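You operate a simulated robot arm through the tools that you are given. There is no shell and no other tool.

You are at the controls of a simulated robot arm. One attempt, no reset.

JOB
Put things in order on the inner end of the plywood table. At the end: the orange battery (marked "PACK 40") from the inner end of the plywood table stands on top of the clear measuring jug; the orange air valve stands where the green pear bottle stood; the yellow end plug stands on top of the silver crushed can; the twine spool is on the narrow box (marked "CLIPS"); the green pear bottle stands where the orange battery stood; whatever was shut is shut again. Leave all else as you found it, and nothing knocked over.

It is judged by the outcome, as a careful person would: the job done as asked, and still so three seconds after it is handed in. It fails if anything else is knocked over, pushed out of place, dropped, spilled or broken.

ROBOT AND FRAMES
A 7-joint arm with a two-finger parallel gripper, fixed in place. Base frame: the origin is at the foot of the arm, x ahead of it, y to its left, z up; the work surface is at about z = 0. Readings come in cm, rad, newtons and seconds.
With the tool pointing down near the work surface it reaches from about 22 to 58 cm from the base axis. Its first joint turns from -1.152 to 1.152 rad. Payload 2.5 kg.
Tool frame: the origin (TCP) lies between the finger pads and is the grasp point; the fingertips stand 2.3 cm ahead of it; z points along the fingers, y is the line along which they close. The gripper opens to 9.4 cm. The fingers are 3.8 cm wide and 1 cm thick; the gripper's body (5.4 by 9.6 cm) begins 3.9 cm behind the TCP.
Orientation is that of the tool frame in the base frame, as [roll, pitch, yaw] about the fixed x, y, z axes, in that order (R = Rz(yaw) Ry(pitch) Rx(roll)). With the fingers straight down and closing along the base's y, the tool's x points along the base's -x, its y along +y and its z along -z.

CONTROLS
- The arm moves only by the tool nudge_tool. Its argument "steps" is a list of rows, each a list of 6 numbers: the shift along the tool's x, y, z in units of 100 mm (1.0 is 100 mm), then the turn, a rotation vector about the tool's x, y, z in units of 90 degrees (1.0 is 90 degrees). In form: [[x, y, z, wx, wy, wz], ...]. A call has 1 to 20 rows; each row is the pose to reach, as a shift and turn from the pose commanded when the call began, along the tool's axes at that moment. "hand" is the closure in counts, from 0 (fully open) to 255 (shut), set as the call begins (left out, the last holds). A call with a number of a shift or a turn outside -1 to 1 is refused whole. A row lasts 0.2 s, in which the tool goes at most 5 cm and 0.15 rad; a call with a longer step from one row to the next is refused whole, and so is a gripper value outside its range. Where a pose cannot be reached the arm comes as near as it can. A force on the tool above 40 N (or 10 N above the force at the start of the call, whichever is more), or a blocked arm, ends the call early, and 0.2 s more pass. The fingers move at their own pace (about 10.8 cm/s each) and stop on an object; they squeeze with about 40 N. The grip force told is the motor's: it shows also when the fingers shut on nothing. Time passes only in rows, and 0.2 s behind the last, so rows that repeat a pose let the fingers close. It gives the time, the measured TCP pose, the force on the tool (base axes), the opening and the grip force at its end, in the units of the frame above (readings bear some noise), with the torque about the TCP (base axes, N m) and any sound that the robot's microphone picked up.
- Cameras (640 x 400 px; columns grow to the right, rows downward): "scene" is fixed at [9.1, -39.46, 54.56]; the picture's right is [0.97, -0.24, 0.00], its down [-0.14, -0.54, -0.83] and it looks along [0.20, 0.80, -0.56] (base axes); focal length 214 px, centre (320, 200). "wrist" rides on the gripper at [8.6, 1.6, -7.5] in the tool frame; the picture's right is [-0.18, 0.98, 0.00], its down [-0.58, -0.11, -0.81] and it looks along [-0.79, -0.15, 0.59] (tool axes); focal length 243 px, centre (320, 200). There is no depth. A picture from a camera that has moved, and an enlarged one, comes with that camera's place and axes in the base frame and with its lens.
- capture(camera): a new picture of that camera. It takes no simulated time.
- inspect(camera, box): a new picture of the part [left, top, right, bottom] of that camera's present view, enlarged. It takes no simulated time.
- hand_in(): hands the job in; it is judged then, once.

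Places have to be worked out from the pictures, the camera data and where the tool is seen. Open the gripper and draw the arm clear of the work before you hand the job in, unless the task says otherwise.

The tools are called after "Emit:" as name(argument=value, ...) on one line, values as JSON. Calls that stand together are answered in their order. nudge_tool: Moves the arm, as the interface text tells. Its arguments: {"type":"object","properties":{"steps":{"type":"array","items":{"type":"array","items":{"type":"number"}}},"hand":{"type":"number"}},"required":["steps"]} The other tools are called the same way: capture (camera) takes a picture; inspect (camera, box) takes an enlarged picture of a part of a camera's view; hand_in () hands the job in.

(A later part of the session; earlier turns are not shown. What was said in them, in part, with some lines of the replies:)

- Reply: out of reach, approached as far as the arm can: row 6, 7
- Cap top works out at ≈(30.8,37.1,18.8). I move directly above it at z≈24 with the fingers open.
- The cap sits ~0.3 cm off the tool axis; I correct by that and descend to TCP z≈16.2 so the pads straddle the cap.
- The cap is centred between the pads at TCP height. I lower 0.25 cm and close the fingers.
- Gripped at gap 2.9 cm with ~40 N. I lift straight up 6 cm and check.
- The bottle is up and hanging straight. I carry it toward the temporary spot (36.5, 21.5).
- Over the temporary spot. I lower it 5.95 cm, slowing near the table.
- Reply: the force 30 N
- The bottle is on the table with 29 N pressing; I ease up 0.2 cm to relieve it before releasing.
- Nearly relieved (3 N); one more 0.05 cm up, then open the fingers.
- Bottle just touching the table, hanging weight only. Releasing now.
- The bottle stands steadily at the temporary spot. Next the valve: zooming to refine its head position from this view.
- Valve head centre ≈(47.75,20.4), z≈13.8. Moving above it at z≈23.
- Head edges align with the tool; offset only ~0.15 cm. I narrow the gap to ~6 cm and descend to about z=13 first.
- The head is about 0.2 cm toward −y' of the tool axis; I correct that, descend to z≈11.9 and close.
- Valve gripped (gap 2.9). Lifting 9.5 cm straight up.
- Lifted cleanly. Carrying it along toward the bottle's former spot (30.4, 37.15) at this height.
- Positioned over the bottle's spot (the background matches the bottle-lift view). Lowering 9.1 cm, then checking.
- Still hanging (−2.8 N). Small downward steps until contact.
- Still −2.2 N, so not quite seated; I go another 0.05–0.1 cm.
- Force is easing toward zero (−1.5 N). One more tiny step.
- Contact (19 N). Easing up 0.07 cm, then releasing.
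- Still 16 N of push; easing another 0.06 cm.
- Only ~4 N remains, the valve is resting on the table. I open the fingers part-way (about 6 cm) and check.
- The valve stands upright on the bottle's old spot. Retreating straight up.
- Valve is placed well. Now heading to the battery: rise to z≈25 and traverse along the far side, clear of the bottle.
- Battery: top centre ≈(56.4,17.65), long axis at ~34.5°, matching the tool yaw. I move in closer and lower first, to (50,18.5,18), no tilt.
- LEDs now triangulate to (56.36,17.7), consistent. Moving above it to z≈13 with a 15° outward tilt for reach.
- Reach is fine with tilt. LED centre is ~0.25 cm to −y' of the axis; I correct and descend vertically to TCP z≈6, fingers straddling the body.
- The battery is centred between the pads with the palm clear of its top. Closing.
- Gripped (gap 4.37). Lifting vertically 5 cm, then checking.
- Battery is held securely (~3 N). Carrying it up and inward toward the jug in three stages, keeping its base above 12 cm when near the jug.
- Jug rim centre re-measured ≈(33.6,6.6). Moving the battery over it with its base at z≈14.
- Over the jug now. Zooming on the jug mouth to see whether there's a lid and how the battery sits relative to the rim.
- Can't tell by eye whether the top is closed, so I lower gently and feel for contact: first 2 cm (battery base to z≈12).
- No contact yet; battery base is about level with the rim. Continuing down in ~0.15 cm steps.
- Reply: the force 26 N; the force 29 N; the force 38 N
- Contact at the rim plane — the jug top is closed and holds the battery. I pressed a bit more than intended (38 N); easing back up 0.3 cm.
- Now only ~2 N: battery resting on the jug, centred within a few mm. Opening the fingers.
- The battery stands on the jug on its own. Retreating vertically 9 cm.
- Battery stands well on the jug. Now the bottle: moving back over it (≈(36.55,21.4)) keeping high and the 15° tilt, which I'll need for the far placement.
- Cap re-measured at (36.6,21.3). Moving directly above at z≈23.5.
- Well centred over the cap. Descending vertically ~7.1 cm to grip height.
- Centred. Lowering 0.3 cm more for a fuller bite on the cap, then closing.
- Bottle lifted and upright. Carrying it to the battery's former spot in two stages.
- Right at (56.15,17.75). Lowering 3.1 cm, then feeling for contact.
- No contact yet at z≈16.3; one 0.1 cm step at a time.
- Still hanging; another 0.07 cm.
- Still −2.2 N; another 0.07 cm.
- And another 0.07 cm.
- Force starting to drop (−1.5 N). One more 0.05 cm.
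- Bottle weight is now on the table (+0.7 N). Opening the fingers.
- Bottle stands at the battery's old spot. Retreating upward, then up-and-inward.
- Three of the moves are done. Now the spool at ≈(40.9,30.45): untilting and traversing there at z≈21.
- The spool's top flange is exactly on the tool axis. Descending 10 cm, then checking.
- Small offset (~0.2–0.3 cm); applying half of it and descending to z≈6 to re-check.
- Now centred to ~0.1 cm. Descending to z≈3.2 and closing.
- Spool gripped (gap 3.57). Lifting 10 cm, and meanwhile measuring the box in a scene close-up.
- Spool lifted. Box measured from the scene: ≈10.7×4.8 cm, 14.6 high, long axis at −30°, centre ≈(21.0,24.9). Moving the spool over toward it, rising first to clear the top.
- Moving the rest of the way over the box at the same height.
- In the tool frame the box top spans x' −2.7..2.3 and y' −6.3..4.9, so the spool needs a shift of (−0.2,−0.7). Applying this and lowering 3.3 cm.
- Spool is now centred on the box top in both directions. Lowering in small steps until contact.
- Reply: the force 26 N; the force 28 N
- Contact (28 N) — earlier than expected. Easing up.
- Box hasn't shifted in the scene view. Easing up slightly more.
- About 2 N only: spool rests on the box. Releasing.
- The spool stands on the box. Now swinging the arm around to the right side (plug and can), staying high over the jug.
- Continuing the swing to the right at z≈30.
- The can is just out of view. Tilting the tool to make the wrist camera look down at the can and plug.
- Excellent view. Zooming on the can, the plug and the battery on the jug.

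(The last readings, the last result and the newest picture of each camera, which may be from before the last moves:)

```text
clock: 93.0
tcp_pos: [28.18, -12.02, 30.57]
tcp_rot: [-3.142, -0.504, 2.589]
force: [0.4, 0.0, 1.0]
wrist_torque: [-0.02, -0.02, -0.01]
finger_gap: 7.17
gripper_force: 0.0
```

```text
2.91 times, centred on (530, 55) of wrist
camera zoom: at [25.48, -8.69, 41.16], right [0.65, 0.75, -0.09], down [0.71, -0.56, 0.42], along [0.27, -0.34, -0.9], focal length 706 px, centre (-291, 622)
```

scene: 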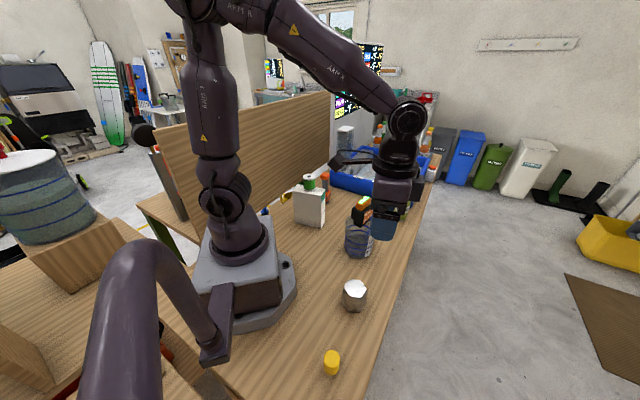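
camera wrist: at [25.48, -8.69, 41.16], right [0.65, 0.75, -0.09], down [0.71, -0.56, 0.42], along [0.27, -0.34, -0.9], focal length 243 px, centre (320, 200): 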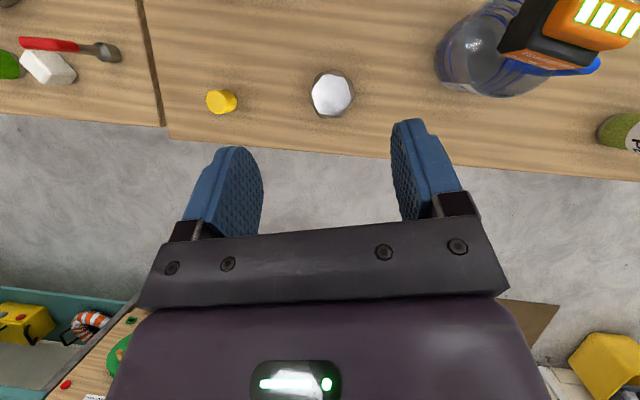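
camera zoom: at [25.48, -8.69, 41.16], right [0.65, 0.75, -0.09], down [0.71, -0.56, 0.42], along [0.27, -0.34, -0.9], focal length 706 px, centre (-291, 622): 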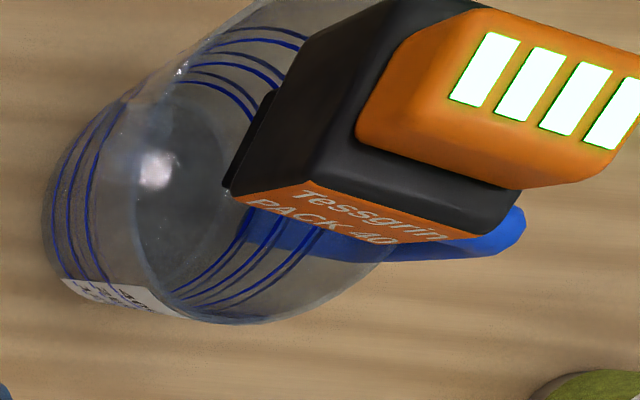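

Emit:
inspect(camera="scene", box=[310, 340, 355, 385])

Emit:
inspect(camera="scene", box=[335, 270, 380, 320])

```text
8.89 times, centred on (332, 362) of scene
camera zoom: at [9.1, -39.46, 54.56], right [0.97, -0.24, 0.0], down [-0.14, -0.54, -0.83], along [0.2, 0.8, -0.56], focal length 1906 px, centre (209, -1244)
```

zoom: 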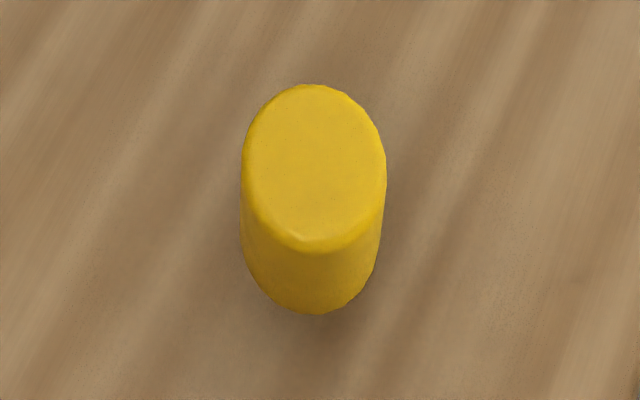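

```text
8.00 times, centred on (358, 295) of scene
camera zoom: at [9.1, -39.46, 54.56], right [0.97, -0.24, 0.0], down [-0.14, -0.54, -0.83], along [0.2, 0.8, -0.56], focal length 1716 px, centre (20, -560)
```

zoom: 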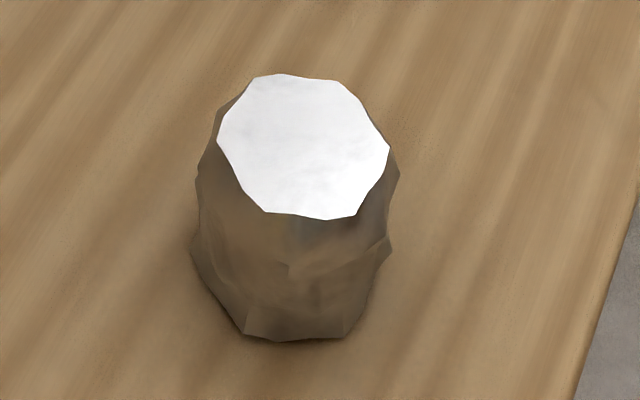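

The plug looks like a ~3.1 cm head (z≈2–6.2) on a narrow peg, axis ≈(15.6,-23.3); can's flat top ≈5.3 cm wide at (25.35,-10.7), z≈6.7. Untilting, then moving toward the plug.

Emit:
nudge_tool(steps=[[0, 0, 0, 0, -0.08, 0], [0, 0, 0, 0, -0.16, 0], [0, 0, 0, 0, -0.24, 0], [0, 0, 0, 0, -0.32, 0]])

Emit:
nudge_tool(steps=[[0.06, -0.2, 0.1, 0, 0, 0], [0.12, -0.4, 0.25, 0, 0, 0], [0.18, -0.6, 0.4, 0, 0, 0], [0.24, -0.81, 0.5, 0, 0, 0]])

Emit:
capture(camera="wrist")

```text
clock: 94.0
tcp_pos: [28.13, -11.99, 30.42]
tcp_rot: [-3.141, 0.001, 2.591]
force: [1.6, -0.3, 0.0]
wrist_torque: [-0.02, 0.03, -0.01]
finger_gap: 7.21
gripper_force: 0.1
```

```text
clock: 95.0
tcp_pos: [21.78, -17.83, 25.29]
tcp_rot: [3.139, 0.001, 2.589]
force: [-0.1, -0.3, 0.0]
wrist_torque: [-0.01, -0.03, 0.03]
finger_gap: 7.22
gripper_force: 0.0
```

```text
taken
camera wrist: at [15.14, -12.01, 32.77], right [0.67, 0.74, 0.0], down [0.44, -0.4, 0.81], along [0.6, -0.54, -0.59], focal length 243 px, centre (320, 200)
```

wrist: 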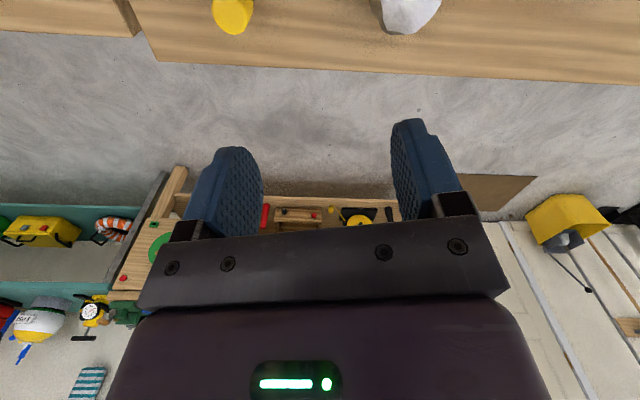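

Moving above the plug at z≈19.

Emit:
nudge_tool(steps=[[0.06, -0.2, 0.12, 0, 0, 0], [0.12, -0.4, 0.28, 0, 0, 0], [0.18, -0.6, 0.45, 0, 0, 0], [0.239, -0.794, 0.63, 0, 0, 0], [0.239, -0.794, 0.63, 0, 0, 0]])

Emit:
capture(camera="wrist")

Emit:
inspect(camera="wrist", box=[270, 0, 370, 90])

Emit:
capture(camera="scene")

```text
clock: 96.2
tcp_pos: [15.18, -23.08, 18.86]
tcp_rot: [-3.14, 0.001, 2.59]
force: [1.1, -0.1, -0.9]
wrist_torque: [-0.01, 0.0, 0.03]
finger_gap: 7.19
gripper_force: 0.0
```

```text
taken
camera wrist: at [8.71, -17.26, 26.35], right [0.67, 0.74, 0.0], down [0.44, -0.4, 0.81], along [0.6, -0.54, -0.59], focal length 243 px, centre (320, 200)
```

wrist: 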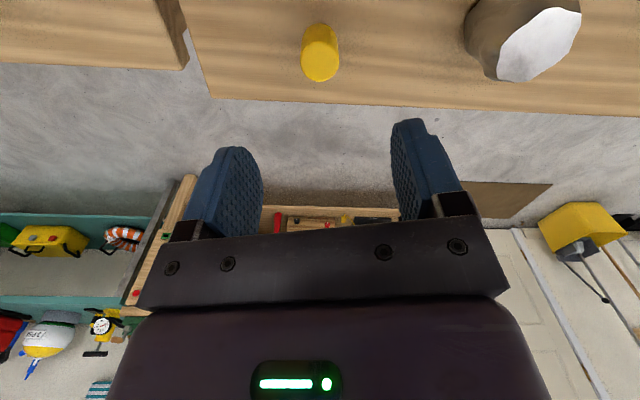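

```text
4.44 times, centred on (320, 45) of wrist
camera zoom: at [8.71, -17.26, 26.35], right [0.67, 0.74, 0.0], down [0.44, -0.4, 0.81], along [0.6, -0.54, -0.59], focal length 1078 px, centre (320, 889)
```

zoom: 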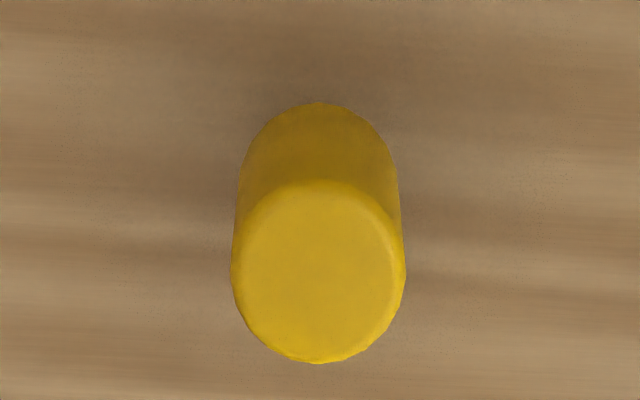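

```text
taken
```

scene: 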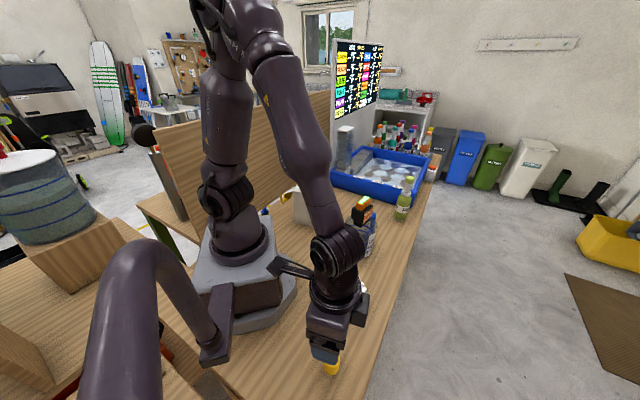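

Plug is ~0.3 cm farther out than the tool axis; correcting and descending to z≈9.5 for a check.

Emit:
nudge_tool(steps=[[-0.025, 0, 0.1, 0, 0, 0], [-0.025, 0, 0.35, 0, 0, 0], [-0.025, 0, 0.6, 0, 0, 0], [-0.025, 0, 0.85, 0, 0, 0], [-0.025, 0, 0.95, 0, 0, 0], [-0.025, 0, 0.95, 0, 0, 0]], hand=60)

Emit:
capture(camera="wrist")

Emit:
inspect(camera="wrist", box=[240, 60, 400, 200])

```text
clock: 97.6
tcp_pos: [15.86, -23.24, 9.65]
tcp_rot: [3.141, 0.0, 2.589]
force: [-1.1, 0.1, -0.2]
wrist_torque: [-0.02, -0.01, 0.03]
finger_gap: 7.2
gripper_force: 0.1
```

```text
taken
camera wrist: at [9.19, -17.46, 17.14], right [0.67, 0.74, 0.0], down [0.44, -0.4, 0.81], along [0.6, -0.54, -0.59], focal length 243 px, centre (320, 200)
```

wrist: 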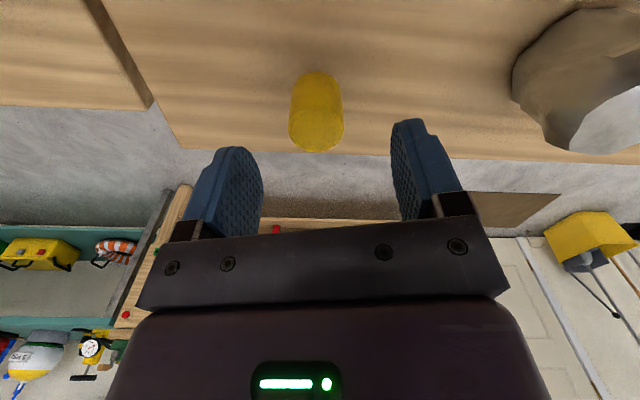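

```text
2.86 times, centred on (320, 130) of wrist
camera zoom: at [9.19, -17.46, 17.14], right [0.67, 0.74, 0.0], down [0.44, -0.4, 0.81], along [0.6, -0.54, -0.59], focal length 693 px, centre (320, 400)
```

zoom: 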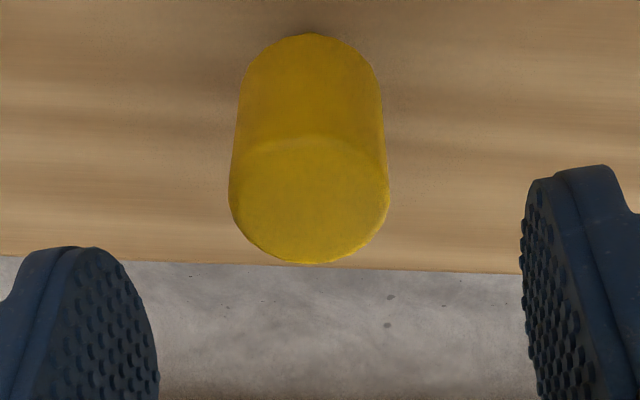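

Plug about 0.17 cm to −y'. Correcting that, descending to z≈6.5 and re-checking.

Emit:
nudge_tool(steps=[[0, -0.017, 0.05, 0, 0, 0], [0, -0.017, 0.15, 0, 0, 0], [0, -0.017, 0.28, 0, 0, 0], [0, -0.017, 0.3, 0, 0, 0]])

Emit:
inspect(camera="wrist", box=[200, 60, 440, 240])

Emit:
inspect(camera="scene", box=[290, 300, 390, 390])

```text
clock: 98.6
tcp_pos: [15.65, -23.45, 6.62]
tcp_rot: [3.141, 0.001, 2.591]
force: [-0.6, -0.1, -0.7]
wrist_torque: [-0.02, -0.03, -0.01]
finger_gap: 7.19
gripper_force: 0.0
```

```text
2.22 times, centred on (320, 150) of wrist
camera zoom: at [9.03, -17.55, 14.06], right [0.67, 0.74, 0.0], down [0.44, -0.4, 0.81], along [0.6, -0.54, -0.59], focal length 539 px, centre (320, 311)
```

zoom: 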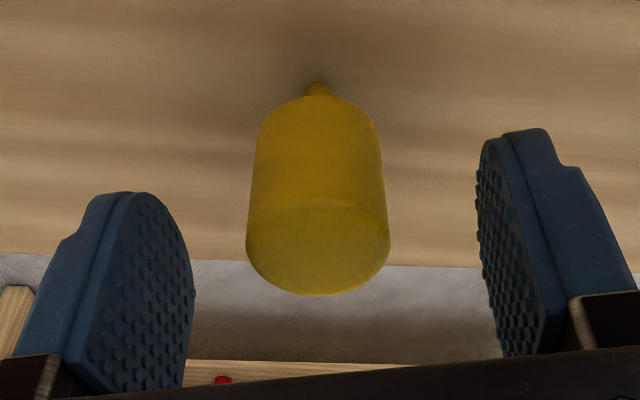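

```text
4.44 times, centred on (340, 345) of scene
camera zoom: at [9.1, -39.46, 54.56], right [0.97, -0.24, 0.0], down [-0.14, -0.54, -0.83], along [0.2, 0.8, -0.56], focal length 953 px, centre (231, -444)
```

zoom: 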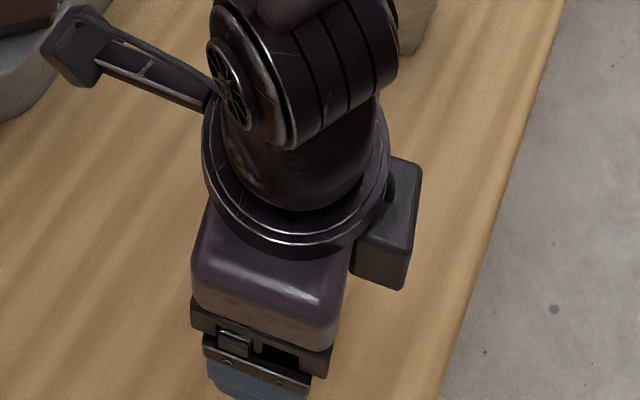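

Now I can see the plug stands on a ~0.85 cm peg with the head from z≈2.2 to 6; it's centred under the gripper. Descending to z≈4.5.

Emit:
nudge_tool(steps=[[0, 0, 0.06, 0, 0, 0], [0, 0, 0.13, 0, 0, 0], [0, 0, 0.19, 0, 0, 0], [0, 0, 0.2, 0, 0, 0], [0, 0, 0.2, 0, 0, 0]])

Emit:
inspect(camera="wrist", box=[200, 60, 440, 240])

```text
clock: 99.8
tcp_pos: [15.61, -23.42, 4.5]
tcp_rot: [3.141, 0.001, 2.59]
force: [0.3, 0.6, -0.2]
wrist_torque: [0.02, 0.0, -0.01]
finger_gap: 7.17
gripper_force: 0.0
```

```text
2.22 times, centred on (320, 150) of wrist
camera zoom: at [9.01, -17.59, 12.05], right [0.67, 0.74, 0.0], down [0.44, -0.4, 0.81], along [0.6, -0.54, -0.59], focal length 539 px, centre (320, 311)
```

zoom: 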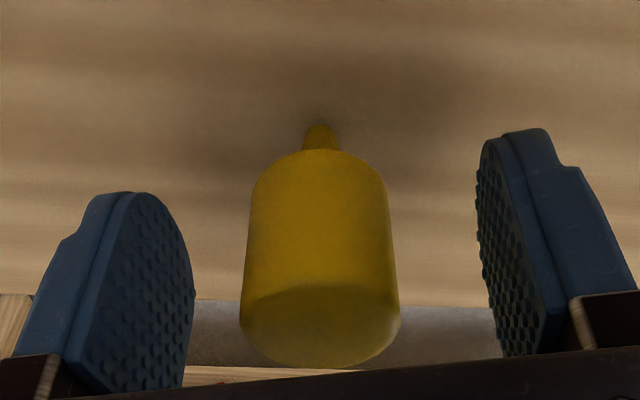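

The peg tapers to ~0.6 cm. I close to a ~3.7 cm gap first to check centring before gripping.

Emit:
nudge_tool(steps=[[0, 0, 0, 0, 0, 0], [0, 0, 0, 0, 0, 0], [0, 0, 0, 0, 0, 0]], hand=153)

Emit:
inspect(camera="wrist", box=[200, 60, 440, 240])

```text
clock: 100.6
tcp_pos: [15.59, -23.34, 4.55]
tcp_rot: [-3.141, -0.001, 2.591]
force: [0.6, 0.0, -0.2]
wrist_torque: [-0.02, 0.0, 0.0]
finger_gap: 3.76
gripper_force: 0.0
```

```text
2.22 times, centred on (320, 150) of wrist
camera zoom: at [9.01, -17.59, 12.06], right [0.67, 0.74, 0.0], down [0.44, -0.4, 0.81], along [0.6, -0.54, -0.59], focal length 539 px, centre (320, 311)
```

zoom: 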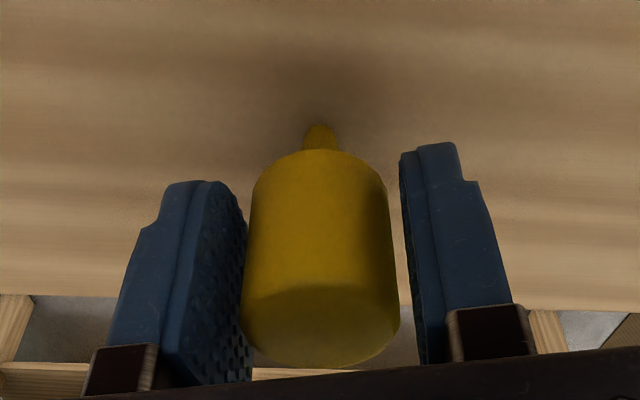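

Centred within ~0.05 cm. Closing fully.

Emit:
nudge_tool(steps=[[0, 0, 0, 0, 0, 0], [0, 0, 0, 0, 0, 0], [0, 0, 0, 0, 0, 0]], hand=255)

Emit:
nudge_tool(steps=[[0, 0, -0.05, 0, 0, 0], [0, 0, -0.15, 0, 0, 0], [0, 0, -0.35, 0, 0, 0], [0, 0, -0.6, 0, 0, 0], [0, 0, -0.85, 0, 0, 0], [0, 0, -1.0, 0, 0, 0]])

Emit:
capture(camera="wrist")

Emit:
inspect(camera="scene", box=[290, 250, 400, 390])

```text
clock: 101.4
tcp_pos: [15.55, -23.35, 4.54]
tcp_rot: [-3.141, 0.002, 2.59]
force: [0.6, -0.5, 0.3]
wrist_torque: [0.01, 0.0, 0.02]
finger_gap: 3.05
gripper_force: 39.8
```

```text
clock: 102.8
tcp_pos: [15.84, -23.32, 14.7]
tcp_rot: [-3.141, 0.0, 2.591]
force: [-0.5, 0.5, 0.2]
wrist_torque: [-0.01, -0.01, 0.0]
finger_gap: 3.02
gripper_force: 40.0
```

```text
taken
camera wrist: at [9.16, -17.57, 22.14], right [0.67, 0.74, 0.0], down [0.44, -0.4, 0.81], along [0.6, -0.54, -0.59], focal length 243 px, centre (320, 200)
```

wrist: 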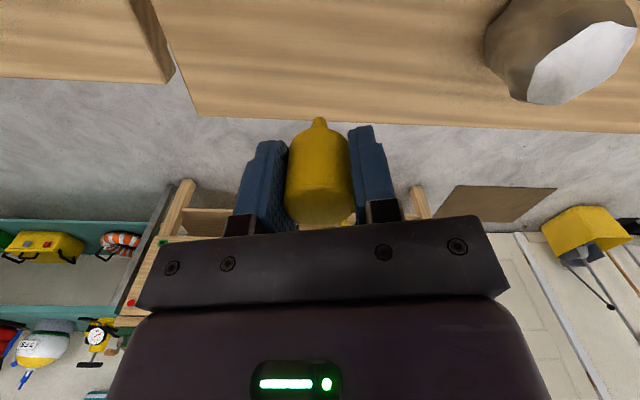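

```text
2.86 times, centred on (345, 320) of scene
camera zoom: at [9.1, -39.46, 54.56], right [0.97, -0.24, 0.0], down [-0.14, -0.54, -0.83], along [0.2, 0.8, -0.56], focal length 613 px, centre (249, -143)
```

zoom: 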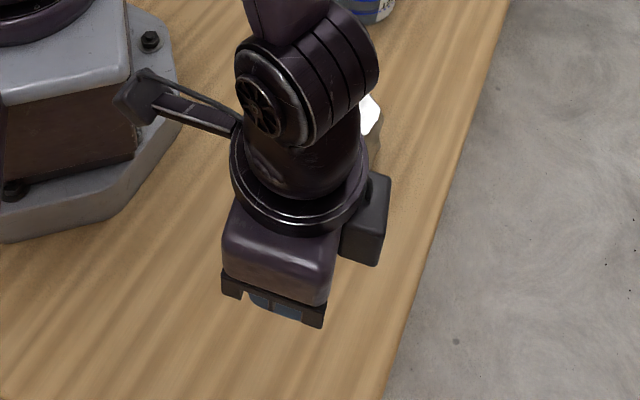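

Plug held (gap 3.0). Carrying it toward the can with the peg at z≈10.

Emit:
nudge_tool(steps=[[-0.01, 0.12, 0, 0, 0, 0], [-0.03, 0.32, 0, 0, 0, 0], [-0.05, 0.52, 0, 0, 0, 0], [-0.07, 0.7, 0, 0, 0, 0], [-0.08, 0.795, 0, 0, 0, 0]])

Emit:
nudge_tool(steps=[[-0.01, 0.12, 0, 0, 0, 0], [-0.03, 0.32, 0, 0, 0, 0], [-0.05, 0.52, 0, 0, 0, 0], [-0.07, 0.7, 0, 0, 0, 0], [-0.08, 0.795, 0, 0, 0, 0], [-0.08, 0.795, 0, 0, 0, 0]])

Emit:
capture(camera="wrist")

Emit:
inspect(camera="wrist", box=[200, 40, 440, 240])

Emit:
inspect(camera="scene", box=[310, 210, 420, 330])

```text
clock: 104.0
tcp_pos: [20.5, -16.74, 14.78]
tcp_rot: [3.141, 0.0, 2.588]
force: [-0.5, 0.9, 0.2]
wrist_torque: [0.0, 0.01, -0.01]
finger_gap: 3.05
gripper_force: 39.6
```

```text
clock: 105.4
tcp_pos: [25.49, -10.68, 14.59]
tcp_rot: [-3.141, -0.001, 2.59]
force: [-0.5, 0.2, -0.6]
wrist_torque: [-0.02, -0.03, 0.03]
finger_gap: 3.09
gripper_force: 39.6
```

```text
taken
camera wrist: at [18.85, -4.76, 22.07], right [0.67, 0.74, 0.0], down [0.44, -0.4, 0.81], along [0.6, -0.54, -0.59], focal length 243 px, centre (320, 200)
```

wrist: 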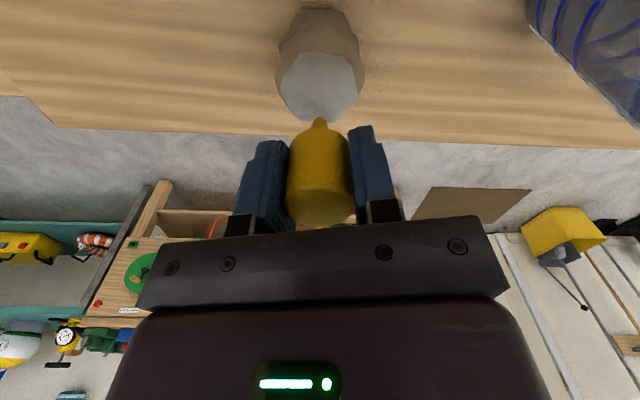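

```text
2.00 times, centred on (320, 140) of wrist
camera zoom: at [18.85, -4.76, 22.07], right [0.67, 0.74, 0.0], down [0.44, -0.4, 0.81], along [0.6, -0.54, -0.59], focal length 485 px, centre (320, 320)
```

zoom: 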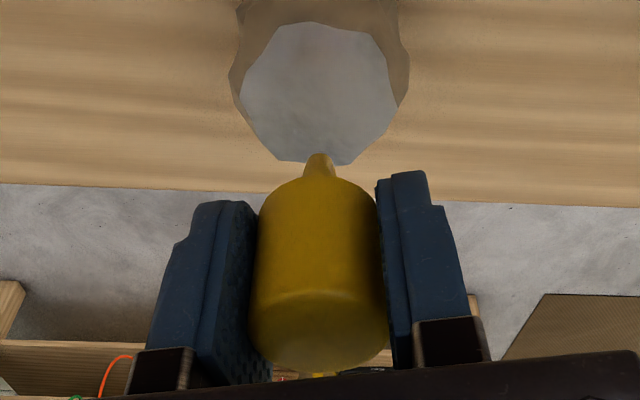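

```text
3.33 times, centred on (365, 270) of scene
camera zoom: at [9.1, -39.46, 54.56], right [0.97, -0.24, 0.0], down [-0.14, -0.54, -0.83], along [0.2, 0.8, -0.56], focal length 715 px, centre (170, -33)
```

zoom: 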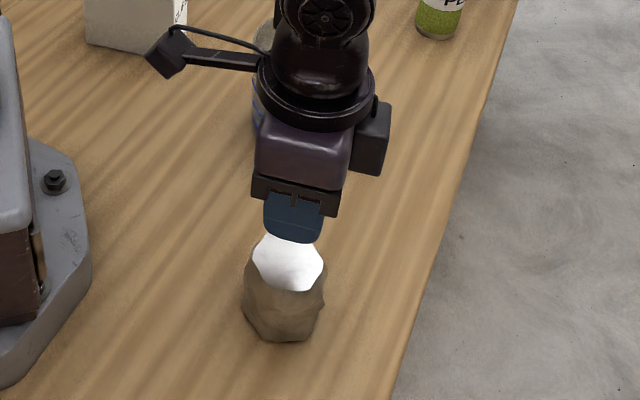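

The can top is centred on the tool axis (x' −2.4..2.4, y' −2.6..2.6). Lowering 2.6 cm, then checking.

Emit:
nudge_tool(steps=[[0, 0, 0.08, 0, 0, 0], [0, 0, 0.17, 0, 0, 0], [0, 0, 0.23, 0, 0, 0], [0, 0, 0.26, 0, 0, 0], [0, 0, 0.26, 0, 0, 0]])

Emit:
inspect(camera="wrist", box=[200, 40, 440, 240])

Emit:
inspect(camera="scene", box=[320, 240, 400, 320])

```text
clock: 106.6
tcp_pos: [25.4, -10.54, 11.88]
tcp_rot: [3.141, 0.001, 2.59]
force: [-0.5, 0.0, 0.4]
wrist_torque: [0.0, 0.0, 0.01]
finger_gap: 3.04
gripper_force: 40.1
```

```text
2.00 times, centred on (320, 140) of wrist
camera zoom: at [18.69, -4.75, 19.35], right [0.67, 0.74, 0.0], down [0.44, -0.4, 0.81], along [0.6, -0.54, -0.59], focal length 485 px, centre (320, 320)
```

zoom: 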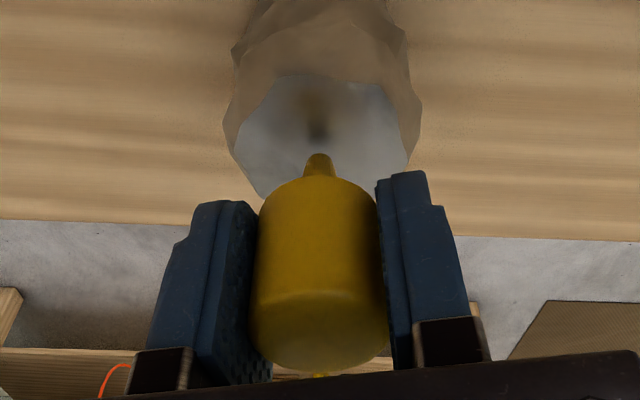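

```text
5.00 times, centred on (360, 280) of scene
camera zoom: at [9.1, -39.46, 54.56], right [0.97, -0.24, 0.0], down [-0.14, -0.54, -0.83], along [0.2, 0.8, -0.56], focal length 1072 px, centre (120, -200)
```

zoom: 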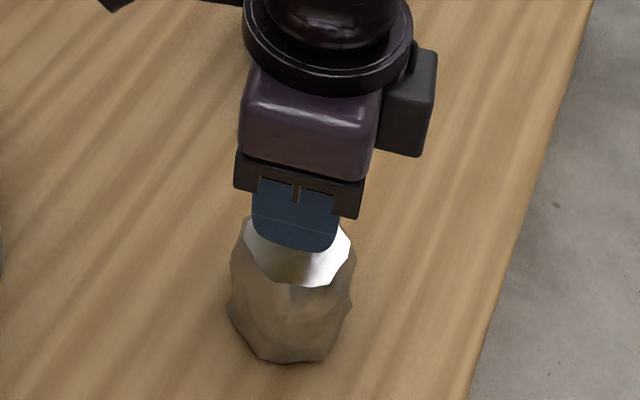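

I can see the peg's reflection in the can top—roughly 0.4–0.6 cm to go. Lowering in 0.1–0.2 cm steps.

Emit:
nudge_tool(steps=[[0, 0, 0.01, 0, 0, 0], [0, 0, 0.02, 0, 0, 0], [0, 0, 0.02, 0, 0, 0]])

Emit:
inspect(camera="wrist", box=[280, 80, 360, 140])

```text
clock: 107.4
tcp_pos: [25.31, -10.66, 11.76]
tcp_rot: [-3.141, -0.001, 2.589]
force: [-0.3, 0.3, -0.1]
wrist_torque: [-0.01, -0.01, 0.0]
finger_gap: 3.08
gripper_force: 40.3
```

```text
6.67 times, centred on (320, 110) of wrist
camera zoom: at [18.71, -4.82, 19.23], right [0.67, 0.74, 0.0], down [0.44, -0.4, 0.81], along [0.6, -0.54, -0.59], focal length 1618 px, centre (320, 800)
```

zoom: 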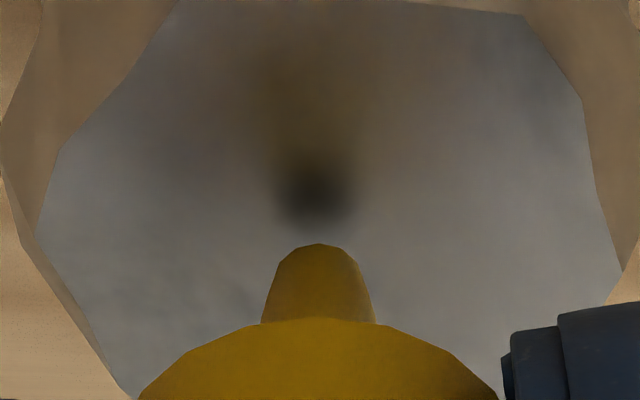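

Gap looks like ~0.35 cm. Lowering 0.2 cm more.

Emit:
nudge_tool(steps=[[0, 0, 0.01, 0, 0, 0], [0, 0, 0.02, 0, 0, 0], [0, 0, 0.02, 0, 0, 0]])

Emit:
inspect(camera="wrist", box=[280, 80, 360, 140])

```text
clock: 108.2
tcp_pos: [25.37, -10.55, 11.6]
tcp_rot: [3.14, 0.001, 2.589]
force: [-0.6, -0.1, 0.0]
wrist_torque: [0.0, 0.02, -0.02]
finger_gap: 3.04
gripper_force: 39.6
```

```text
6.67 times, centred on (320, 110) of wrist
camera zoom: at [18.73, -4.87, 19.04], right [0.67, 0.74, 0.0], down [0.44, -0.4, 0.81], along [0.6, -0.54, -0.59], focal length 1618 px, centre (320, 800)
```

zoom: 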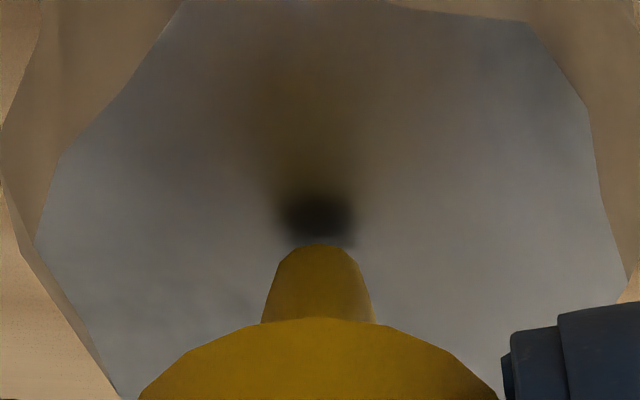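

Closer; ~0.2 cm left. Lowering 0.12 cm.

Emit:
nudge_tool(steps=[[0, 0, 0.006, 0, 0, 0], [0, 0, 0.012, 0, 0, 0], [0, 0, 0.012, 0, 0, 0]])

Emit:
inspect(camera="wrist", box=[280, 80, 360, 140])

```text
clock: 109.0
tcp_pos: [25.4, -10.65, 11.57]
tcp_rot: [3.141, 0.0, 2.589]
force: [1.4, 0.6, -0.1]
wrist_torque: [0.02, 0.0, 0.03]
finger_gap: 3.03
gripper_force: 40.5
```

```text
6.67 times, centred on (320, 110) of wrist
camera zoom: at [18.79, -4.82, 18.93], right [0.67, 0.74, 0.0], down [0.44, -0.4, 0.81], along [0.6, -0.54, -0.59], focal length 1618 px, centre (320, 800)
```

zoom: 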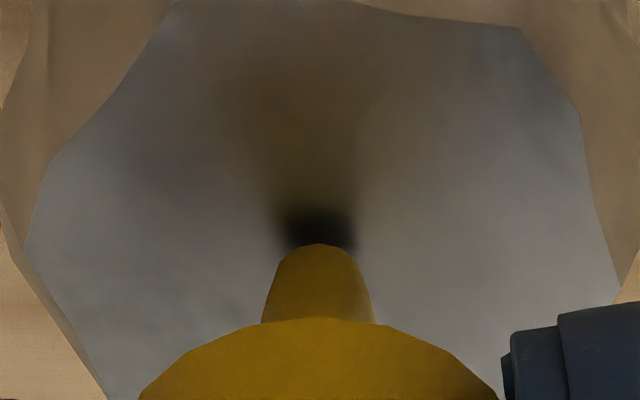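

Very close now. Lowering 0.07 cm and reading the force.

Emit:
nudge_tool(steps=[[0, 0, 0.004, 0, 0, 0], [0, 0, 0.007, 0, 0, 0], [0, 0, 0.007, 0, 0, 0]])

Emit:
inspect(camera="wrist", box=[280, 80, 360, 140])

```text
clock: 109.8
tcp_pos: [25.47, -10.7, 11.45]
tcp_rot: [3.141, -0.001, 2.589]
force: [-0.6, -0.3, -0.2]
wrist_torque: [0.02, -0.02, -0.03]
finger_gap: 3.06
gripper_force: 39.8
```

```text
6.67 times, centred on (320, 110) of wrist
camera zoom: at [18.82, -4.87, 18.85], right [0.67, 0.74, 0.0], down [0.44, -0.4, 0.81], along [0.6, -0.54, -0.59], focal length 1618 px, centre (320, 800)
```

zoom: 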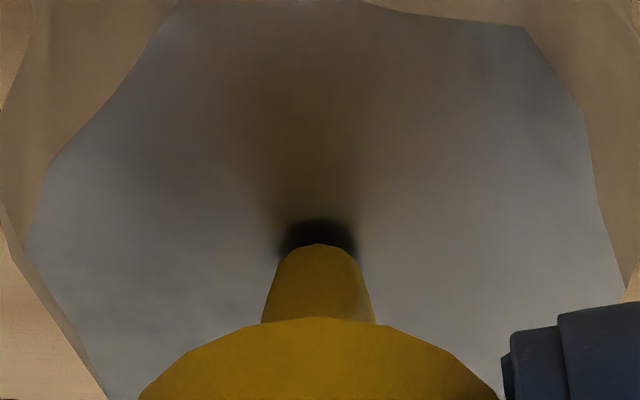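

Still no contact force; the shadow is nearly touching the peg. Another 0.05 cm.

Emit:
nudge_tool(steps=[[0, 0, 0.005, 0, 0, 0], [0, 0, 0.005, 0, 0, 0]])

```text
clock: 110.4
tcp_pos: [25.33, -10.63, 11.35]
tcp_rot: [-3.14, 0.0, 2.591]
force: [-0.7, 0.1, 0.0]
wrist_torque: [0.0, 0.03, 0.04]
finger_gap: 3.04
gripper_force: 40.4
```

No contact yet (0 N); another 0.05 cm.

Emit:
nudge_tool(steps=[[0, 0, 0.005, 0, 0, 0], [0, 0, 0.005, 0, 0, 0]])

Emit:
inspect(camera="wrist", box=[280, 80, 360, 140])

```text
clock: 111.0
tcp_pos: [25.48, -10.71, 11.22]
tcp_rot: [-3.142, 0.0, 2.591]
force: [0.6, -0.6, 0.4]
wrist_torque: [0.0, 0.05, 0.01]
finger_gap: 3.05
gripper_force: 40.6
```

```text
6.67 times, centred on (320, 110) of wrist
camera zoom: at [18.79, -4.93, 18.72], right [0.67, 0.74, 0.0], down [0.44, -0.4, 0.81], along [0.6, -0.54, -0.59], focal length 1618 px, centre (320, 800)
```

zoom: 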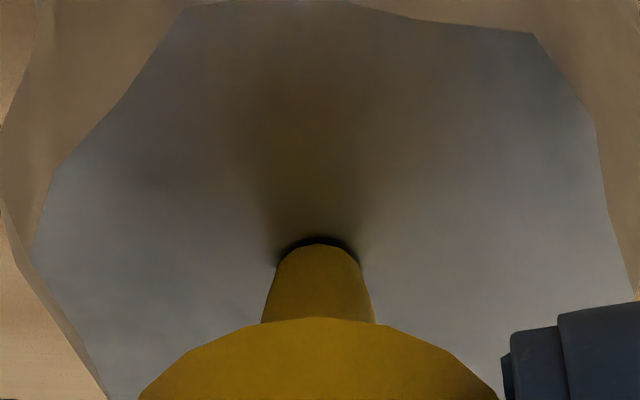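

Almost touching (thin dark line under the peg). Another 0.03 cm.

Emit:
nudge_tool(steps=[[0, 0, 0.003, 0, 0, 0], [0, 0, 0.003, 0, 0, 0]])

```text
clock: 111.6
tcp_pos: [25.44, -10.69, 11.27]
tcp_rot: [3.141, 0.0, 2.589]
force: [-0.8, 0.3, -0.5]
wrist_torque: [0.01, 0.01, 0.01]
finger_gap: 3.03
gripper_force: 39.9
```

Force still ~0; another 0.03 cm.

Emit:
nudge_tool(steps=[[0, 0, 0.003, 0, 0, 0], [0, 0, 0.003, 0, 0, 0]])

Emit:
inspect(camera="wrist", box=[280, 80, 360, 140])

```text
clock: 112.2
tcp_pos: [25.37, -10.66, 11.24]
tcp_rot: [3.141, -0.001, 2.591]
force: [0.4, -0.4, -0.2]
wrist_torque: [0.0, 0.04, -0.01]
finger_gap: 3.05
gripper_force: 39.8
```

```text
6.67 times, centred on (320, 110) of wrist
camera zoom: at [18.8, -4.85, 18.69], right [0.67, 0.74, 0.0], down [0.44, -0.4, 0.81], along [0.6, -0.54, -0.59], focal length 1618 px, centre (320, 800)
```

zoom: 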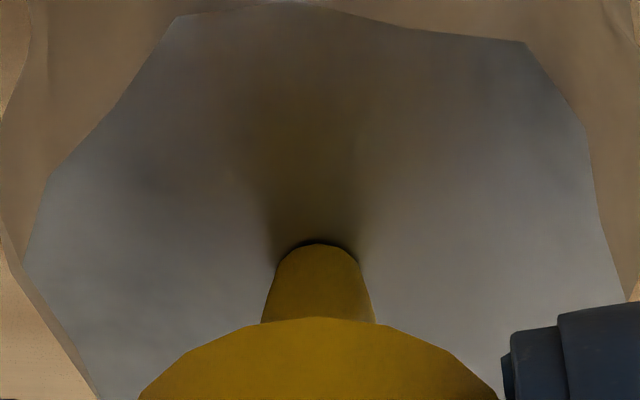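

Emit:
nudge_tool(steps=[[0, 0, 0.002, 0, 0, 0], [0, 0, 0.002, 0, 0, 0]])

```text
clock: 112.8
tcp_pos: [25.43, -10.57, 11.2]
tcp_rot: [3.141, 0.0, 2.591]
force: [0.8, 0.0, -0.9]
wrist_torque: [-0.02, -0.03, 0.04]
finger_gap: 3.04
gripper_force: 39.9
```

Still no contact force; continuing 0.03 cm.

Emit:
nudge_tool(steps=[[0, 0, 0.003, 0, 0, 0], [0, 0, 0.003, 0, 0, 0]])

Emit:
inspect(camera="wrist", box=[280, 80, 360, 140])

```text
clock: 113.4
tcp_pos: [25.5, -10.61, 11.17]
tcp_rot: [-3.141, 0.0, 2.59]
force: [-0.1, 0.6, -0.8]
wrist_torque: [0.02, 0.0, -0.03]
finger_gap: 3.04
gripper_force: 39.9
```

```text
6.67 times, centred on (320, 110) of wrist
camera zoom: at [18.81, -4.83, 18.67], right [0.67, 0.74, 0.0], down [0.44, -0.4, 0.81], along [0.6, -0.54, -0.59], focal length 1618 px, centre (320, 800)
```

zoom: 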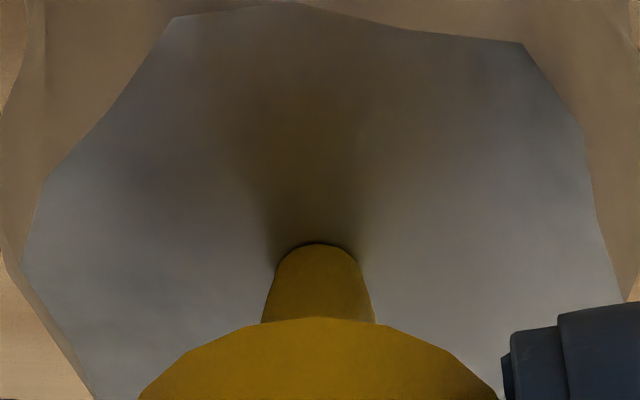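

Visually at contact. A further 0.02 cm while watching the force.

Emit:
nudge_tool(steps=[[0, 0, 0.002, 0, 0, 0], [0, 0, 0.002, 0, 0, 0]])

```text
clock: 114.0
tcp_pos: [25.37, -10.77, 11.18]
tcp_rot: [3.141, 0.0, 2.59]
force: [-0.3, 0.5, -0.8]
wrist_torque: [0.0, -0.04, -0.01]
finger_gap: 3.08
gripper_force: 39.4
```

Emit:
nudge_tool(steps=[[0, 0, 0.002, 0, 0, 0], [0, 0, 0.002, 0, 0, 0]])

Emit:
inspect(camera="wrist", box=[280, 80, 360, 140])

```text
clock: 114.6
tcp_pos: [25.28, -10.76, 11.16]
tcp_rot: [-3.141, -0.001, 2.59]
force: [0.5, 0.0, -0.2]
wrist_torque: [0.01, 0.04, 0.01]
finger_gap: 3.05
gripper_force: 40.2
```

```text
6.67 times, centred on (320, 110) of wrist
camera zoom: at [18.78, -4.85, 18.66], right [0.67, 0.74, 0.0], down [0.44, -0.4, 0.81], along [0.6, -0.54, -0.59], focal length 1618 px, centre (320, 800)
```

zoom: 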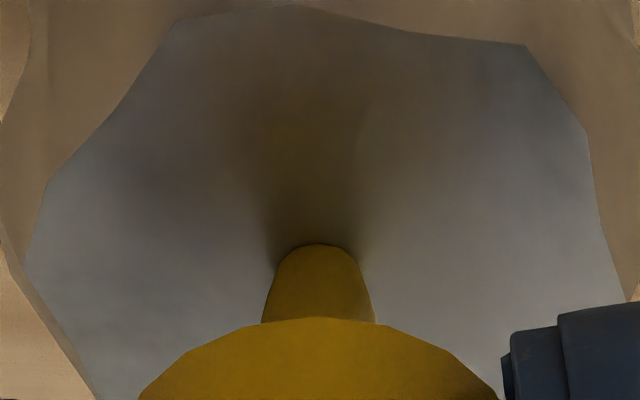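

Emit:
nudge_tool(steps=[[0, 0, 0.003, 0, 0, 0], [0, 0, 0.003, 0, 0, 0]])

```text
clock: 115.2
tcp_pos: [25.36, -10.76, 11.19]
tcp_rot: [3.141, -0.002, 2.588]
force: [0.4, 0.7, 2.8]
wrist_torque: [-0.01, -0.02, 0.01]
finger_gap: 3.04
gripper_force: 40.1
```

Contact: +2.8 N. Opening in small increments so the plug isn't disturbed: first to a ~3.3 cm gap.

Emit:
nudge_tool(steps=[[0, 0, 0, 0, 0, 0], [0, 0, 0, 0, 0, 0], [0, 0, 0, 0, 0, 0]], hand=165)

Emit:
inspect(camera="wrist", box=[200, 40, 440, 240])

```text
clock: 116.0
tcp_pos: [25.35, -10.74, 11.12]
tcp_rot: [-3.14, -0.001, 2.59]
force: [0.1, -0.3, 0.7]
wrist_torque: [-0.01, 0.01, 0.02]
finger_gap: 3.32
gripper_force: 0.0
```

```text
2.00 times, centred on (320, 140) of wrist
camera zoom: at [18.74, -4.84, 18.61], right [0.67, 0.74, 0.0], down [0.44, -0.4, 0.81], along [0.6, -0.54, -0.59], focal length 485 px, centre (320, 320)
```

zoom: 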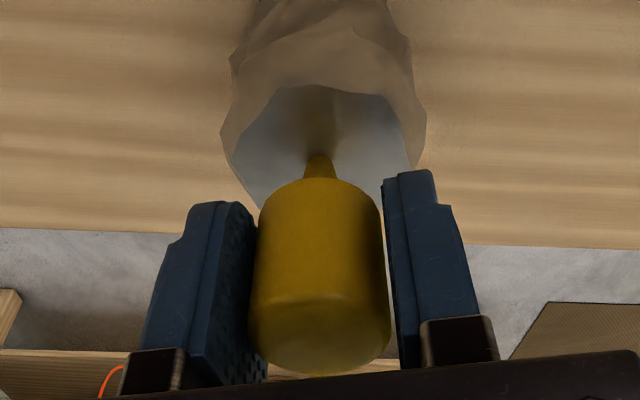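

The plug seems to stand by itself between the slightly open pads. Waiting half a second and comparing.

Emit:
nudge_tool(steps=[[0, 0, 0, 0, 0, 0], [0, 0, 0, 0, 0, 0], [0, 0, 0, 0, 0, 0], [0, 0, 0, 0, 0, 0]])

Emit:
inspect(camera="wrist", box=[200, 40, 440, 240])

```text
clock: 117.0
tcp_pos: [25.37, -10.63, 11.11]
tcp_rot: [-3.14, 0.001, 2.59]
force: [-0.2, -0.6, 0.2]
wrist_torque: [-0.02, -0.03, 0.02]
finger_gap: 3.32
gripper_force: 0.0
```

```text
2.00 times, centred on (320, 140) of wrist
camera zoom: at [18.74, -4.84, 18.61], right [0.67, 0.74, 0.0], down [0.44, -0.4, 0.81], along [0.6, -0.54, -0.59], focal length 485 px, centre (320, 320)
```

zoom: 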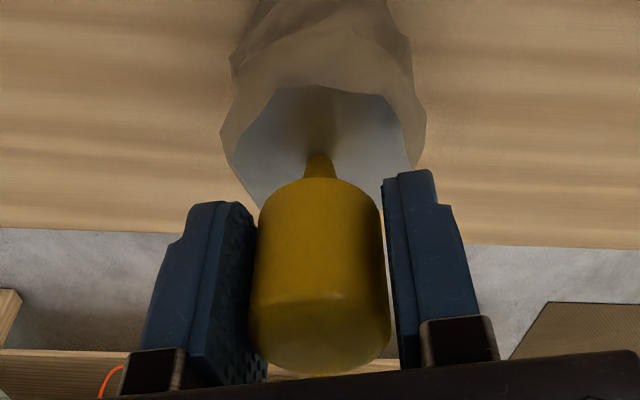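

Unchanged, so it is stable. Opening wider in two steps.

Emit:
nudge_tool(steps=[[0, 0, 0, 0, 0, 0], [0, 0, 0, 0, 0, 0], [0, 0, 0, 0, 0, 0]], hand=145)

Emit:
inspect(camera="wrist", box=[200, 40, 440, 240])

```text
clock: 117.8
tcp_pos: [25.34, -10.58, 11.12]
tcp_rot: [3.14, -0.001, 2.589]
force: [-0.6, 0.4, -0.6]
wrist_torque: [-0.03, 0.01, 0.03]
finger_gap: 4.05
gripper_force: 0.1
```

```text
2.00 times, centred on (320, 140) of wrist
camera zoom: at [18.74, -4.84, 18.61], right [0.67, 0.74, 0.0], down [0.44, -0.4, 0.81], along [0.6, -0.54, -0.59], focal length 485 px, centre (320, 320)
```

zoom: 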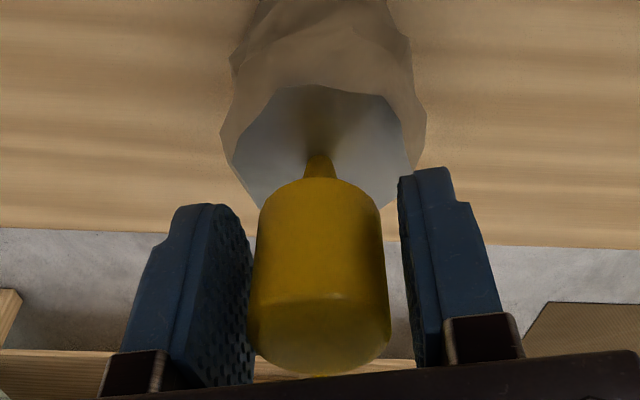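

Still upright and unmoved. Opening to ~7 cm.

Emit:
nudge_tool(steps=[[0, 0, 0, 0, 0, 0], [0, 0, 0, 0, 0, 0], [0, 0, 0, 0, 0, 0]], hand=60)

Emit:
nudge_tool(steps=[[0, 0, -0.05, 0, 0, 0], [0, 0, -0.15, 0, 0, 0], [0, 0, -0.3, 0, 0, 0], [0, 0, -0.5, 0, 0, 0], [0, 0, -0.75, 0, 0, 0], [0, 0, -1.0, 0, 0, 0]])

Emit:
capture(camera="wrist")

Emit:
inspect(camera="scene", box=[310, 220, 410, 330])

```text
clock: 118.6
tcp_pos: [25.44, -10.62, 11.15]
tcp_rot: [3.141, 0.0, 2.589]
force: [0.0, -0.4, -0.3]
wrist_torque: [0.03, 0.03, 0.05]
finger_gap: 7.2
gripper_force: 0.1
```

```text
clock: 120.0
tcp_pos: [25.37, -10.62, 21.2]
tcp_rot: [3.141, 0.0, 2.588]
force: [-0.6, -0.2, 0.6]
wrist_torque: [-0.01, 0.0, 0.04]
finger_gap: 7.16
gripper_force: 0.0
```

```text
taken
camera wrist: at [18.82, -4.9, 28.71], right [0.67, 0.74, 0.0], down [0.44, -0.4, 0.81], along [0.6, -0.54, -0.59], focal length 243 px, centre (320, 200)
```

wrist: 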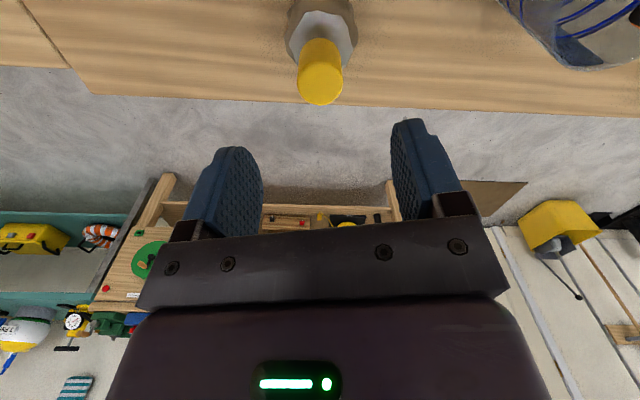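

```text
3.64 times, centred on (360, 275) of scene
camera zoom: at [9.1, -39.46, 54.56], right [0.97, -0.24, 0.0], down [-0.14, -0.54, -0.83], along [0.2, 0.8, -0.56], focal length 780 px, centre (174, -73)
```

zoom: 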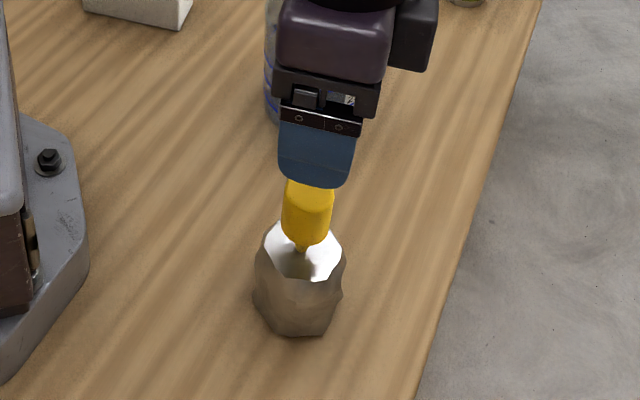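

The plug stands on the can. Raising the arm further to clear the work and review everything.

Emit:
nudge_tool(steps=[[0, 0, -0.2, 0, 0, 0], [0, 0, -0.45, 0, 0, 0], [0, 0, -0.7, 0, 0, 0], [0, 0, -0.95, 0, 0, 0]], hand=0)

Emit:
nudge_tool(steps=[[-0.1, 0.1, -0.2, 0, 0, -0.05], [-0.2, 0.25, -0.4, 0, 0, -0.1], [-0.3, 0.4, -0.6, 0, 0, -0.15], [-0.35, 0.55, -0.8, 0, 0, -0.2]])

Emit:
capture(camera="scene")

Emit:
capture(camera="wrist")

```text
clock: 121.0
tcp_pos: [25.32, -10.78, 30.72]
tcp_rot: [-3.141, 0.002, 2.59]
force: [0.1, 0.2, -0.6]
wrist_torque: [-0.03, 0.0, -0.01]
finger_gap: 9.4
gripper_force: 0.0
```

```text
clock: 122.0
tcp_pos: [31.09, -8.0, 38.73]
tcp_rot: [3.141, 0.0, 2.906]
force: [-0.2, 0.1, 0.0]
wrist_torque: [0.0, 0.01, -0.03]
finger_gap: 9.4
gripper_force: 0.0
```

```text
taken
```

scene: 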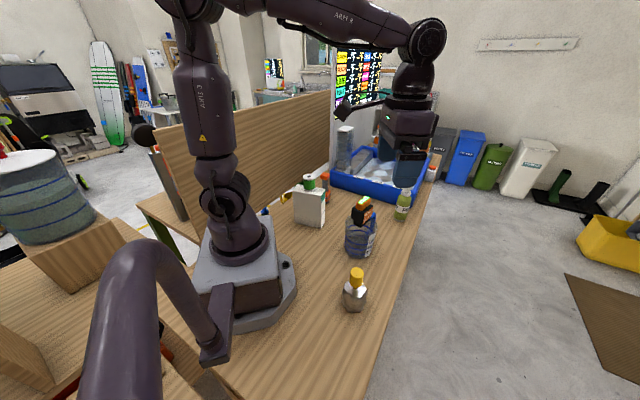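

```text
taken
camera wrist: at [22.95, -4.47, 46.22], right [0.41, 0.91, 0.0], down [0.54, -0.24, 0.81], along [0.74, -0.33, -0.59], focal length 243 px, centre (320, 200)
```

wrist: 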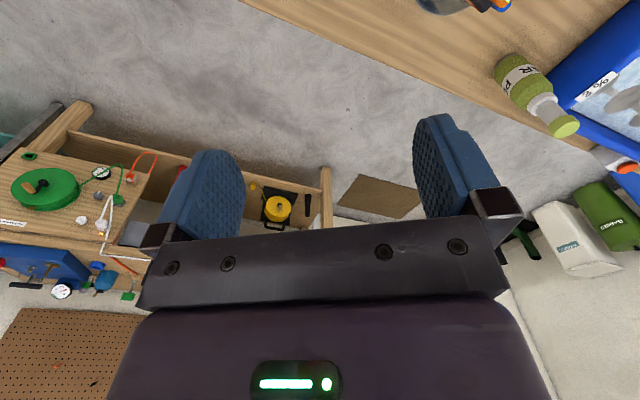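

The arm is clear. I'll inspect the results closely in the scene view.

Emit:
inspect(camera="scene", box=[280, 160, 430, 260])

Emit:
inspect(camera="scene", box=[320, 250, 400, 330])

Emit:
inspect(camera="scene", box=[285, 165, 345, 235])

```text
4.00 times, centred on (355, 210) of scene
camera zoom: at [9.1, -39.46, 54.56], right [0.97, -0.24, 0.0], down [-0.14, -0.54, -0.83], along [0.2, 0.8, -0.56], focal length 858 px, centre (180, 160)
```

zoom: 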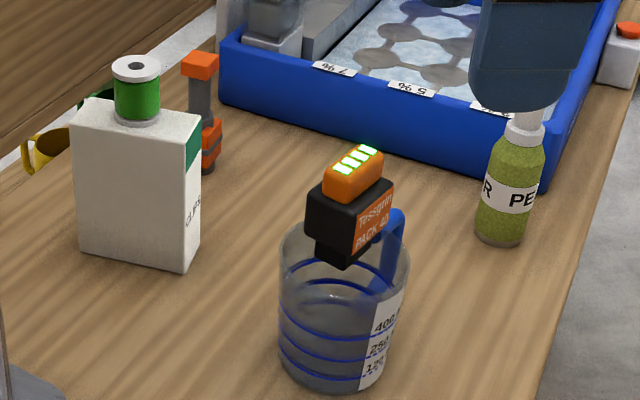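

```text
5.00 times, centred on (360, 290) of scene
camera zoom: at [9.1, -39.46, 54.56], right [0.97, -0.24, 0.0], down [-0.14, -0.54, -0.83], along [0.2, 0.8, -0.56], focal length 1072 px, centre (120, -250)
```

zoom: 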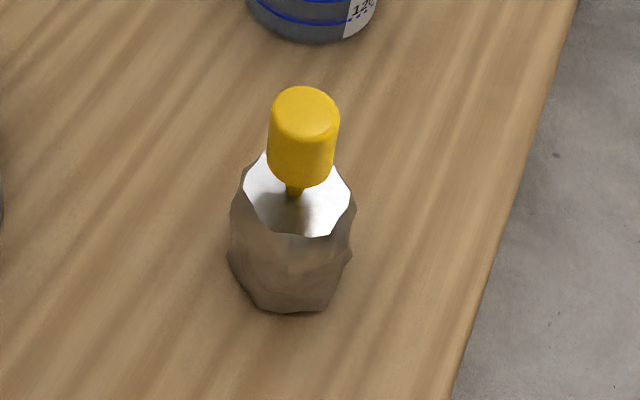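

```text
5.71 times, centred on (315, 200) of scene
camera zoom: at [9.1, -39.46, 54.56], right [0.97, -0.24, 0.0], down [-0.14, -0.54, -0.83], along [0.2, 0.8, -0.56], focal length 1226 px, centre (349, 200)
```

zoom: 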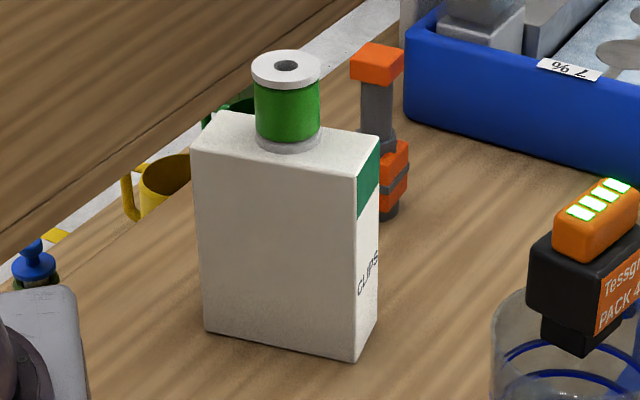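

All placements check out: battery on the jug, valve at the bottle's spot, bottle at the battery's spot, spool on the CLIPS box, plug upright on the can; box, jug and can haven't shifted and the gripper is open and clear. Handing in.

Emit:
hand_in()

```text
The job is handed in.
```

I completed all five placements and handed the job in. The gripper was open and the arm clear, but I haven't seen the judge's verdict.

In the last pictures before hand-in:

- **Battery:** the orange PACK 40 battery stands on the clear measuring jug, near its centre. The jug's top turned out to be closed.
- **Valve:** the orange air valve stands where the green pear bottle stood.
- **Bottle:** the green pear bottle stands where the battery stood. I set it down partway on a free spot on the table so the valve could move first.
- **Spool:** the twine spool stands on top of the CLIPS box, close to its middle.
- **Plug:** the yellow end plug stands upright on the crushed can. It rests on a narrow peg about 0.6 cm wide, so it is the least stable of the five. It stayed still for several seconds after I let go.

The jug, box and can had not shifted, I saw nothing knocked over, and I opened nothing that needed shutting. While setting things down I pressed harder than intended a few times, up to 38 N on the jug and 28 N on the box, with no visible effect.
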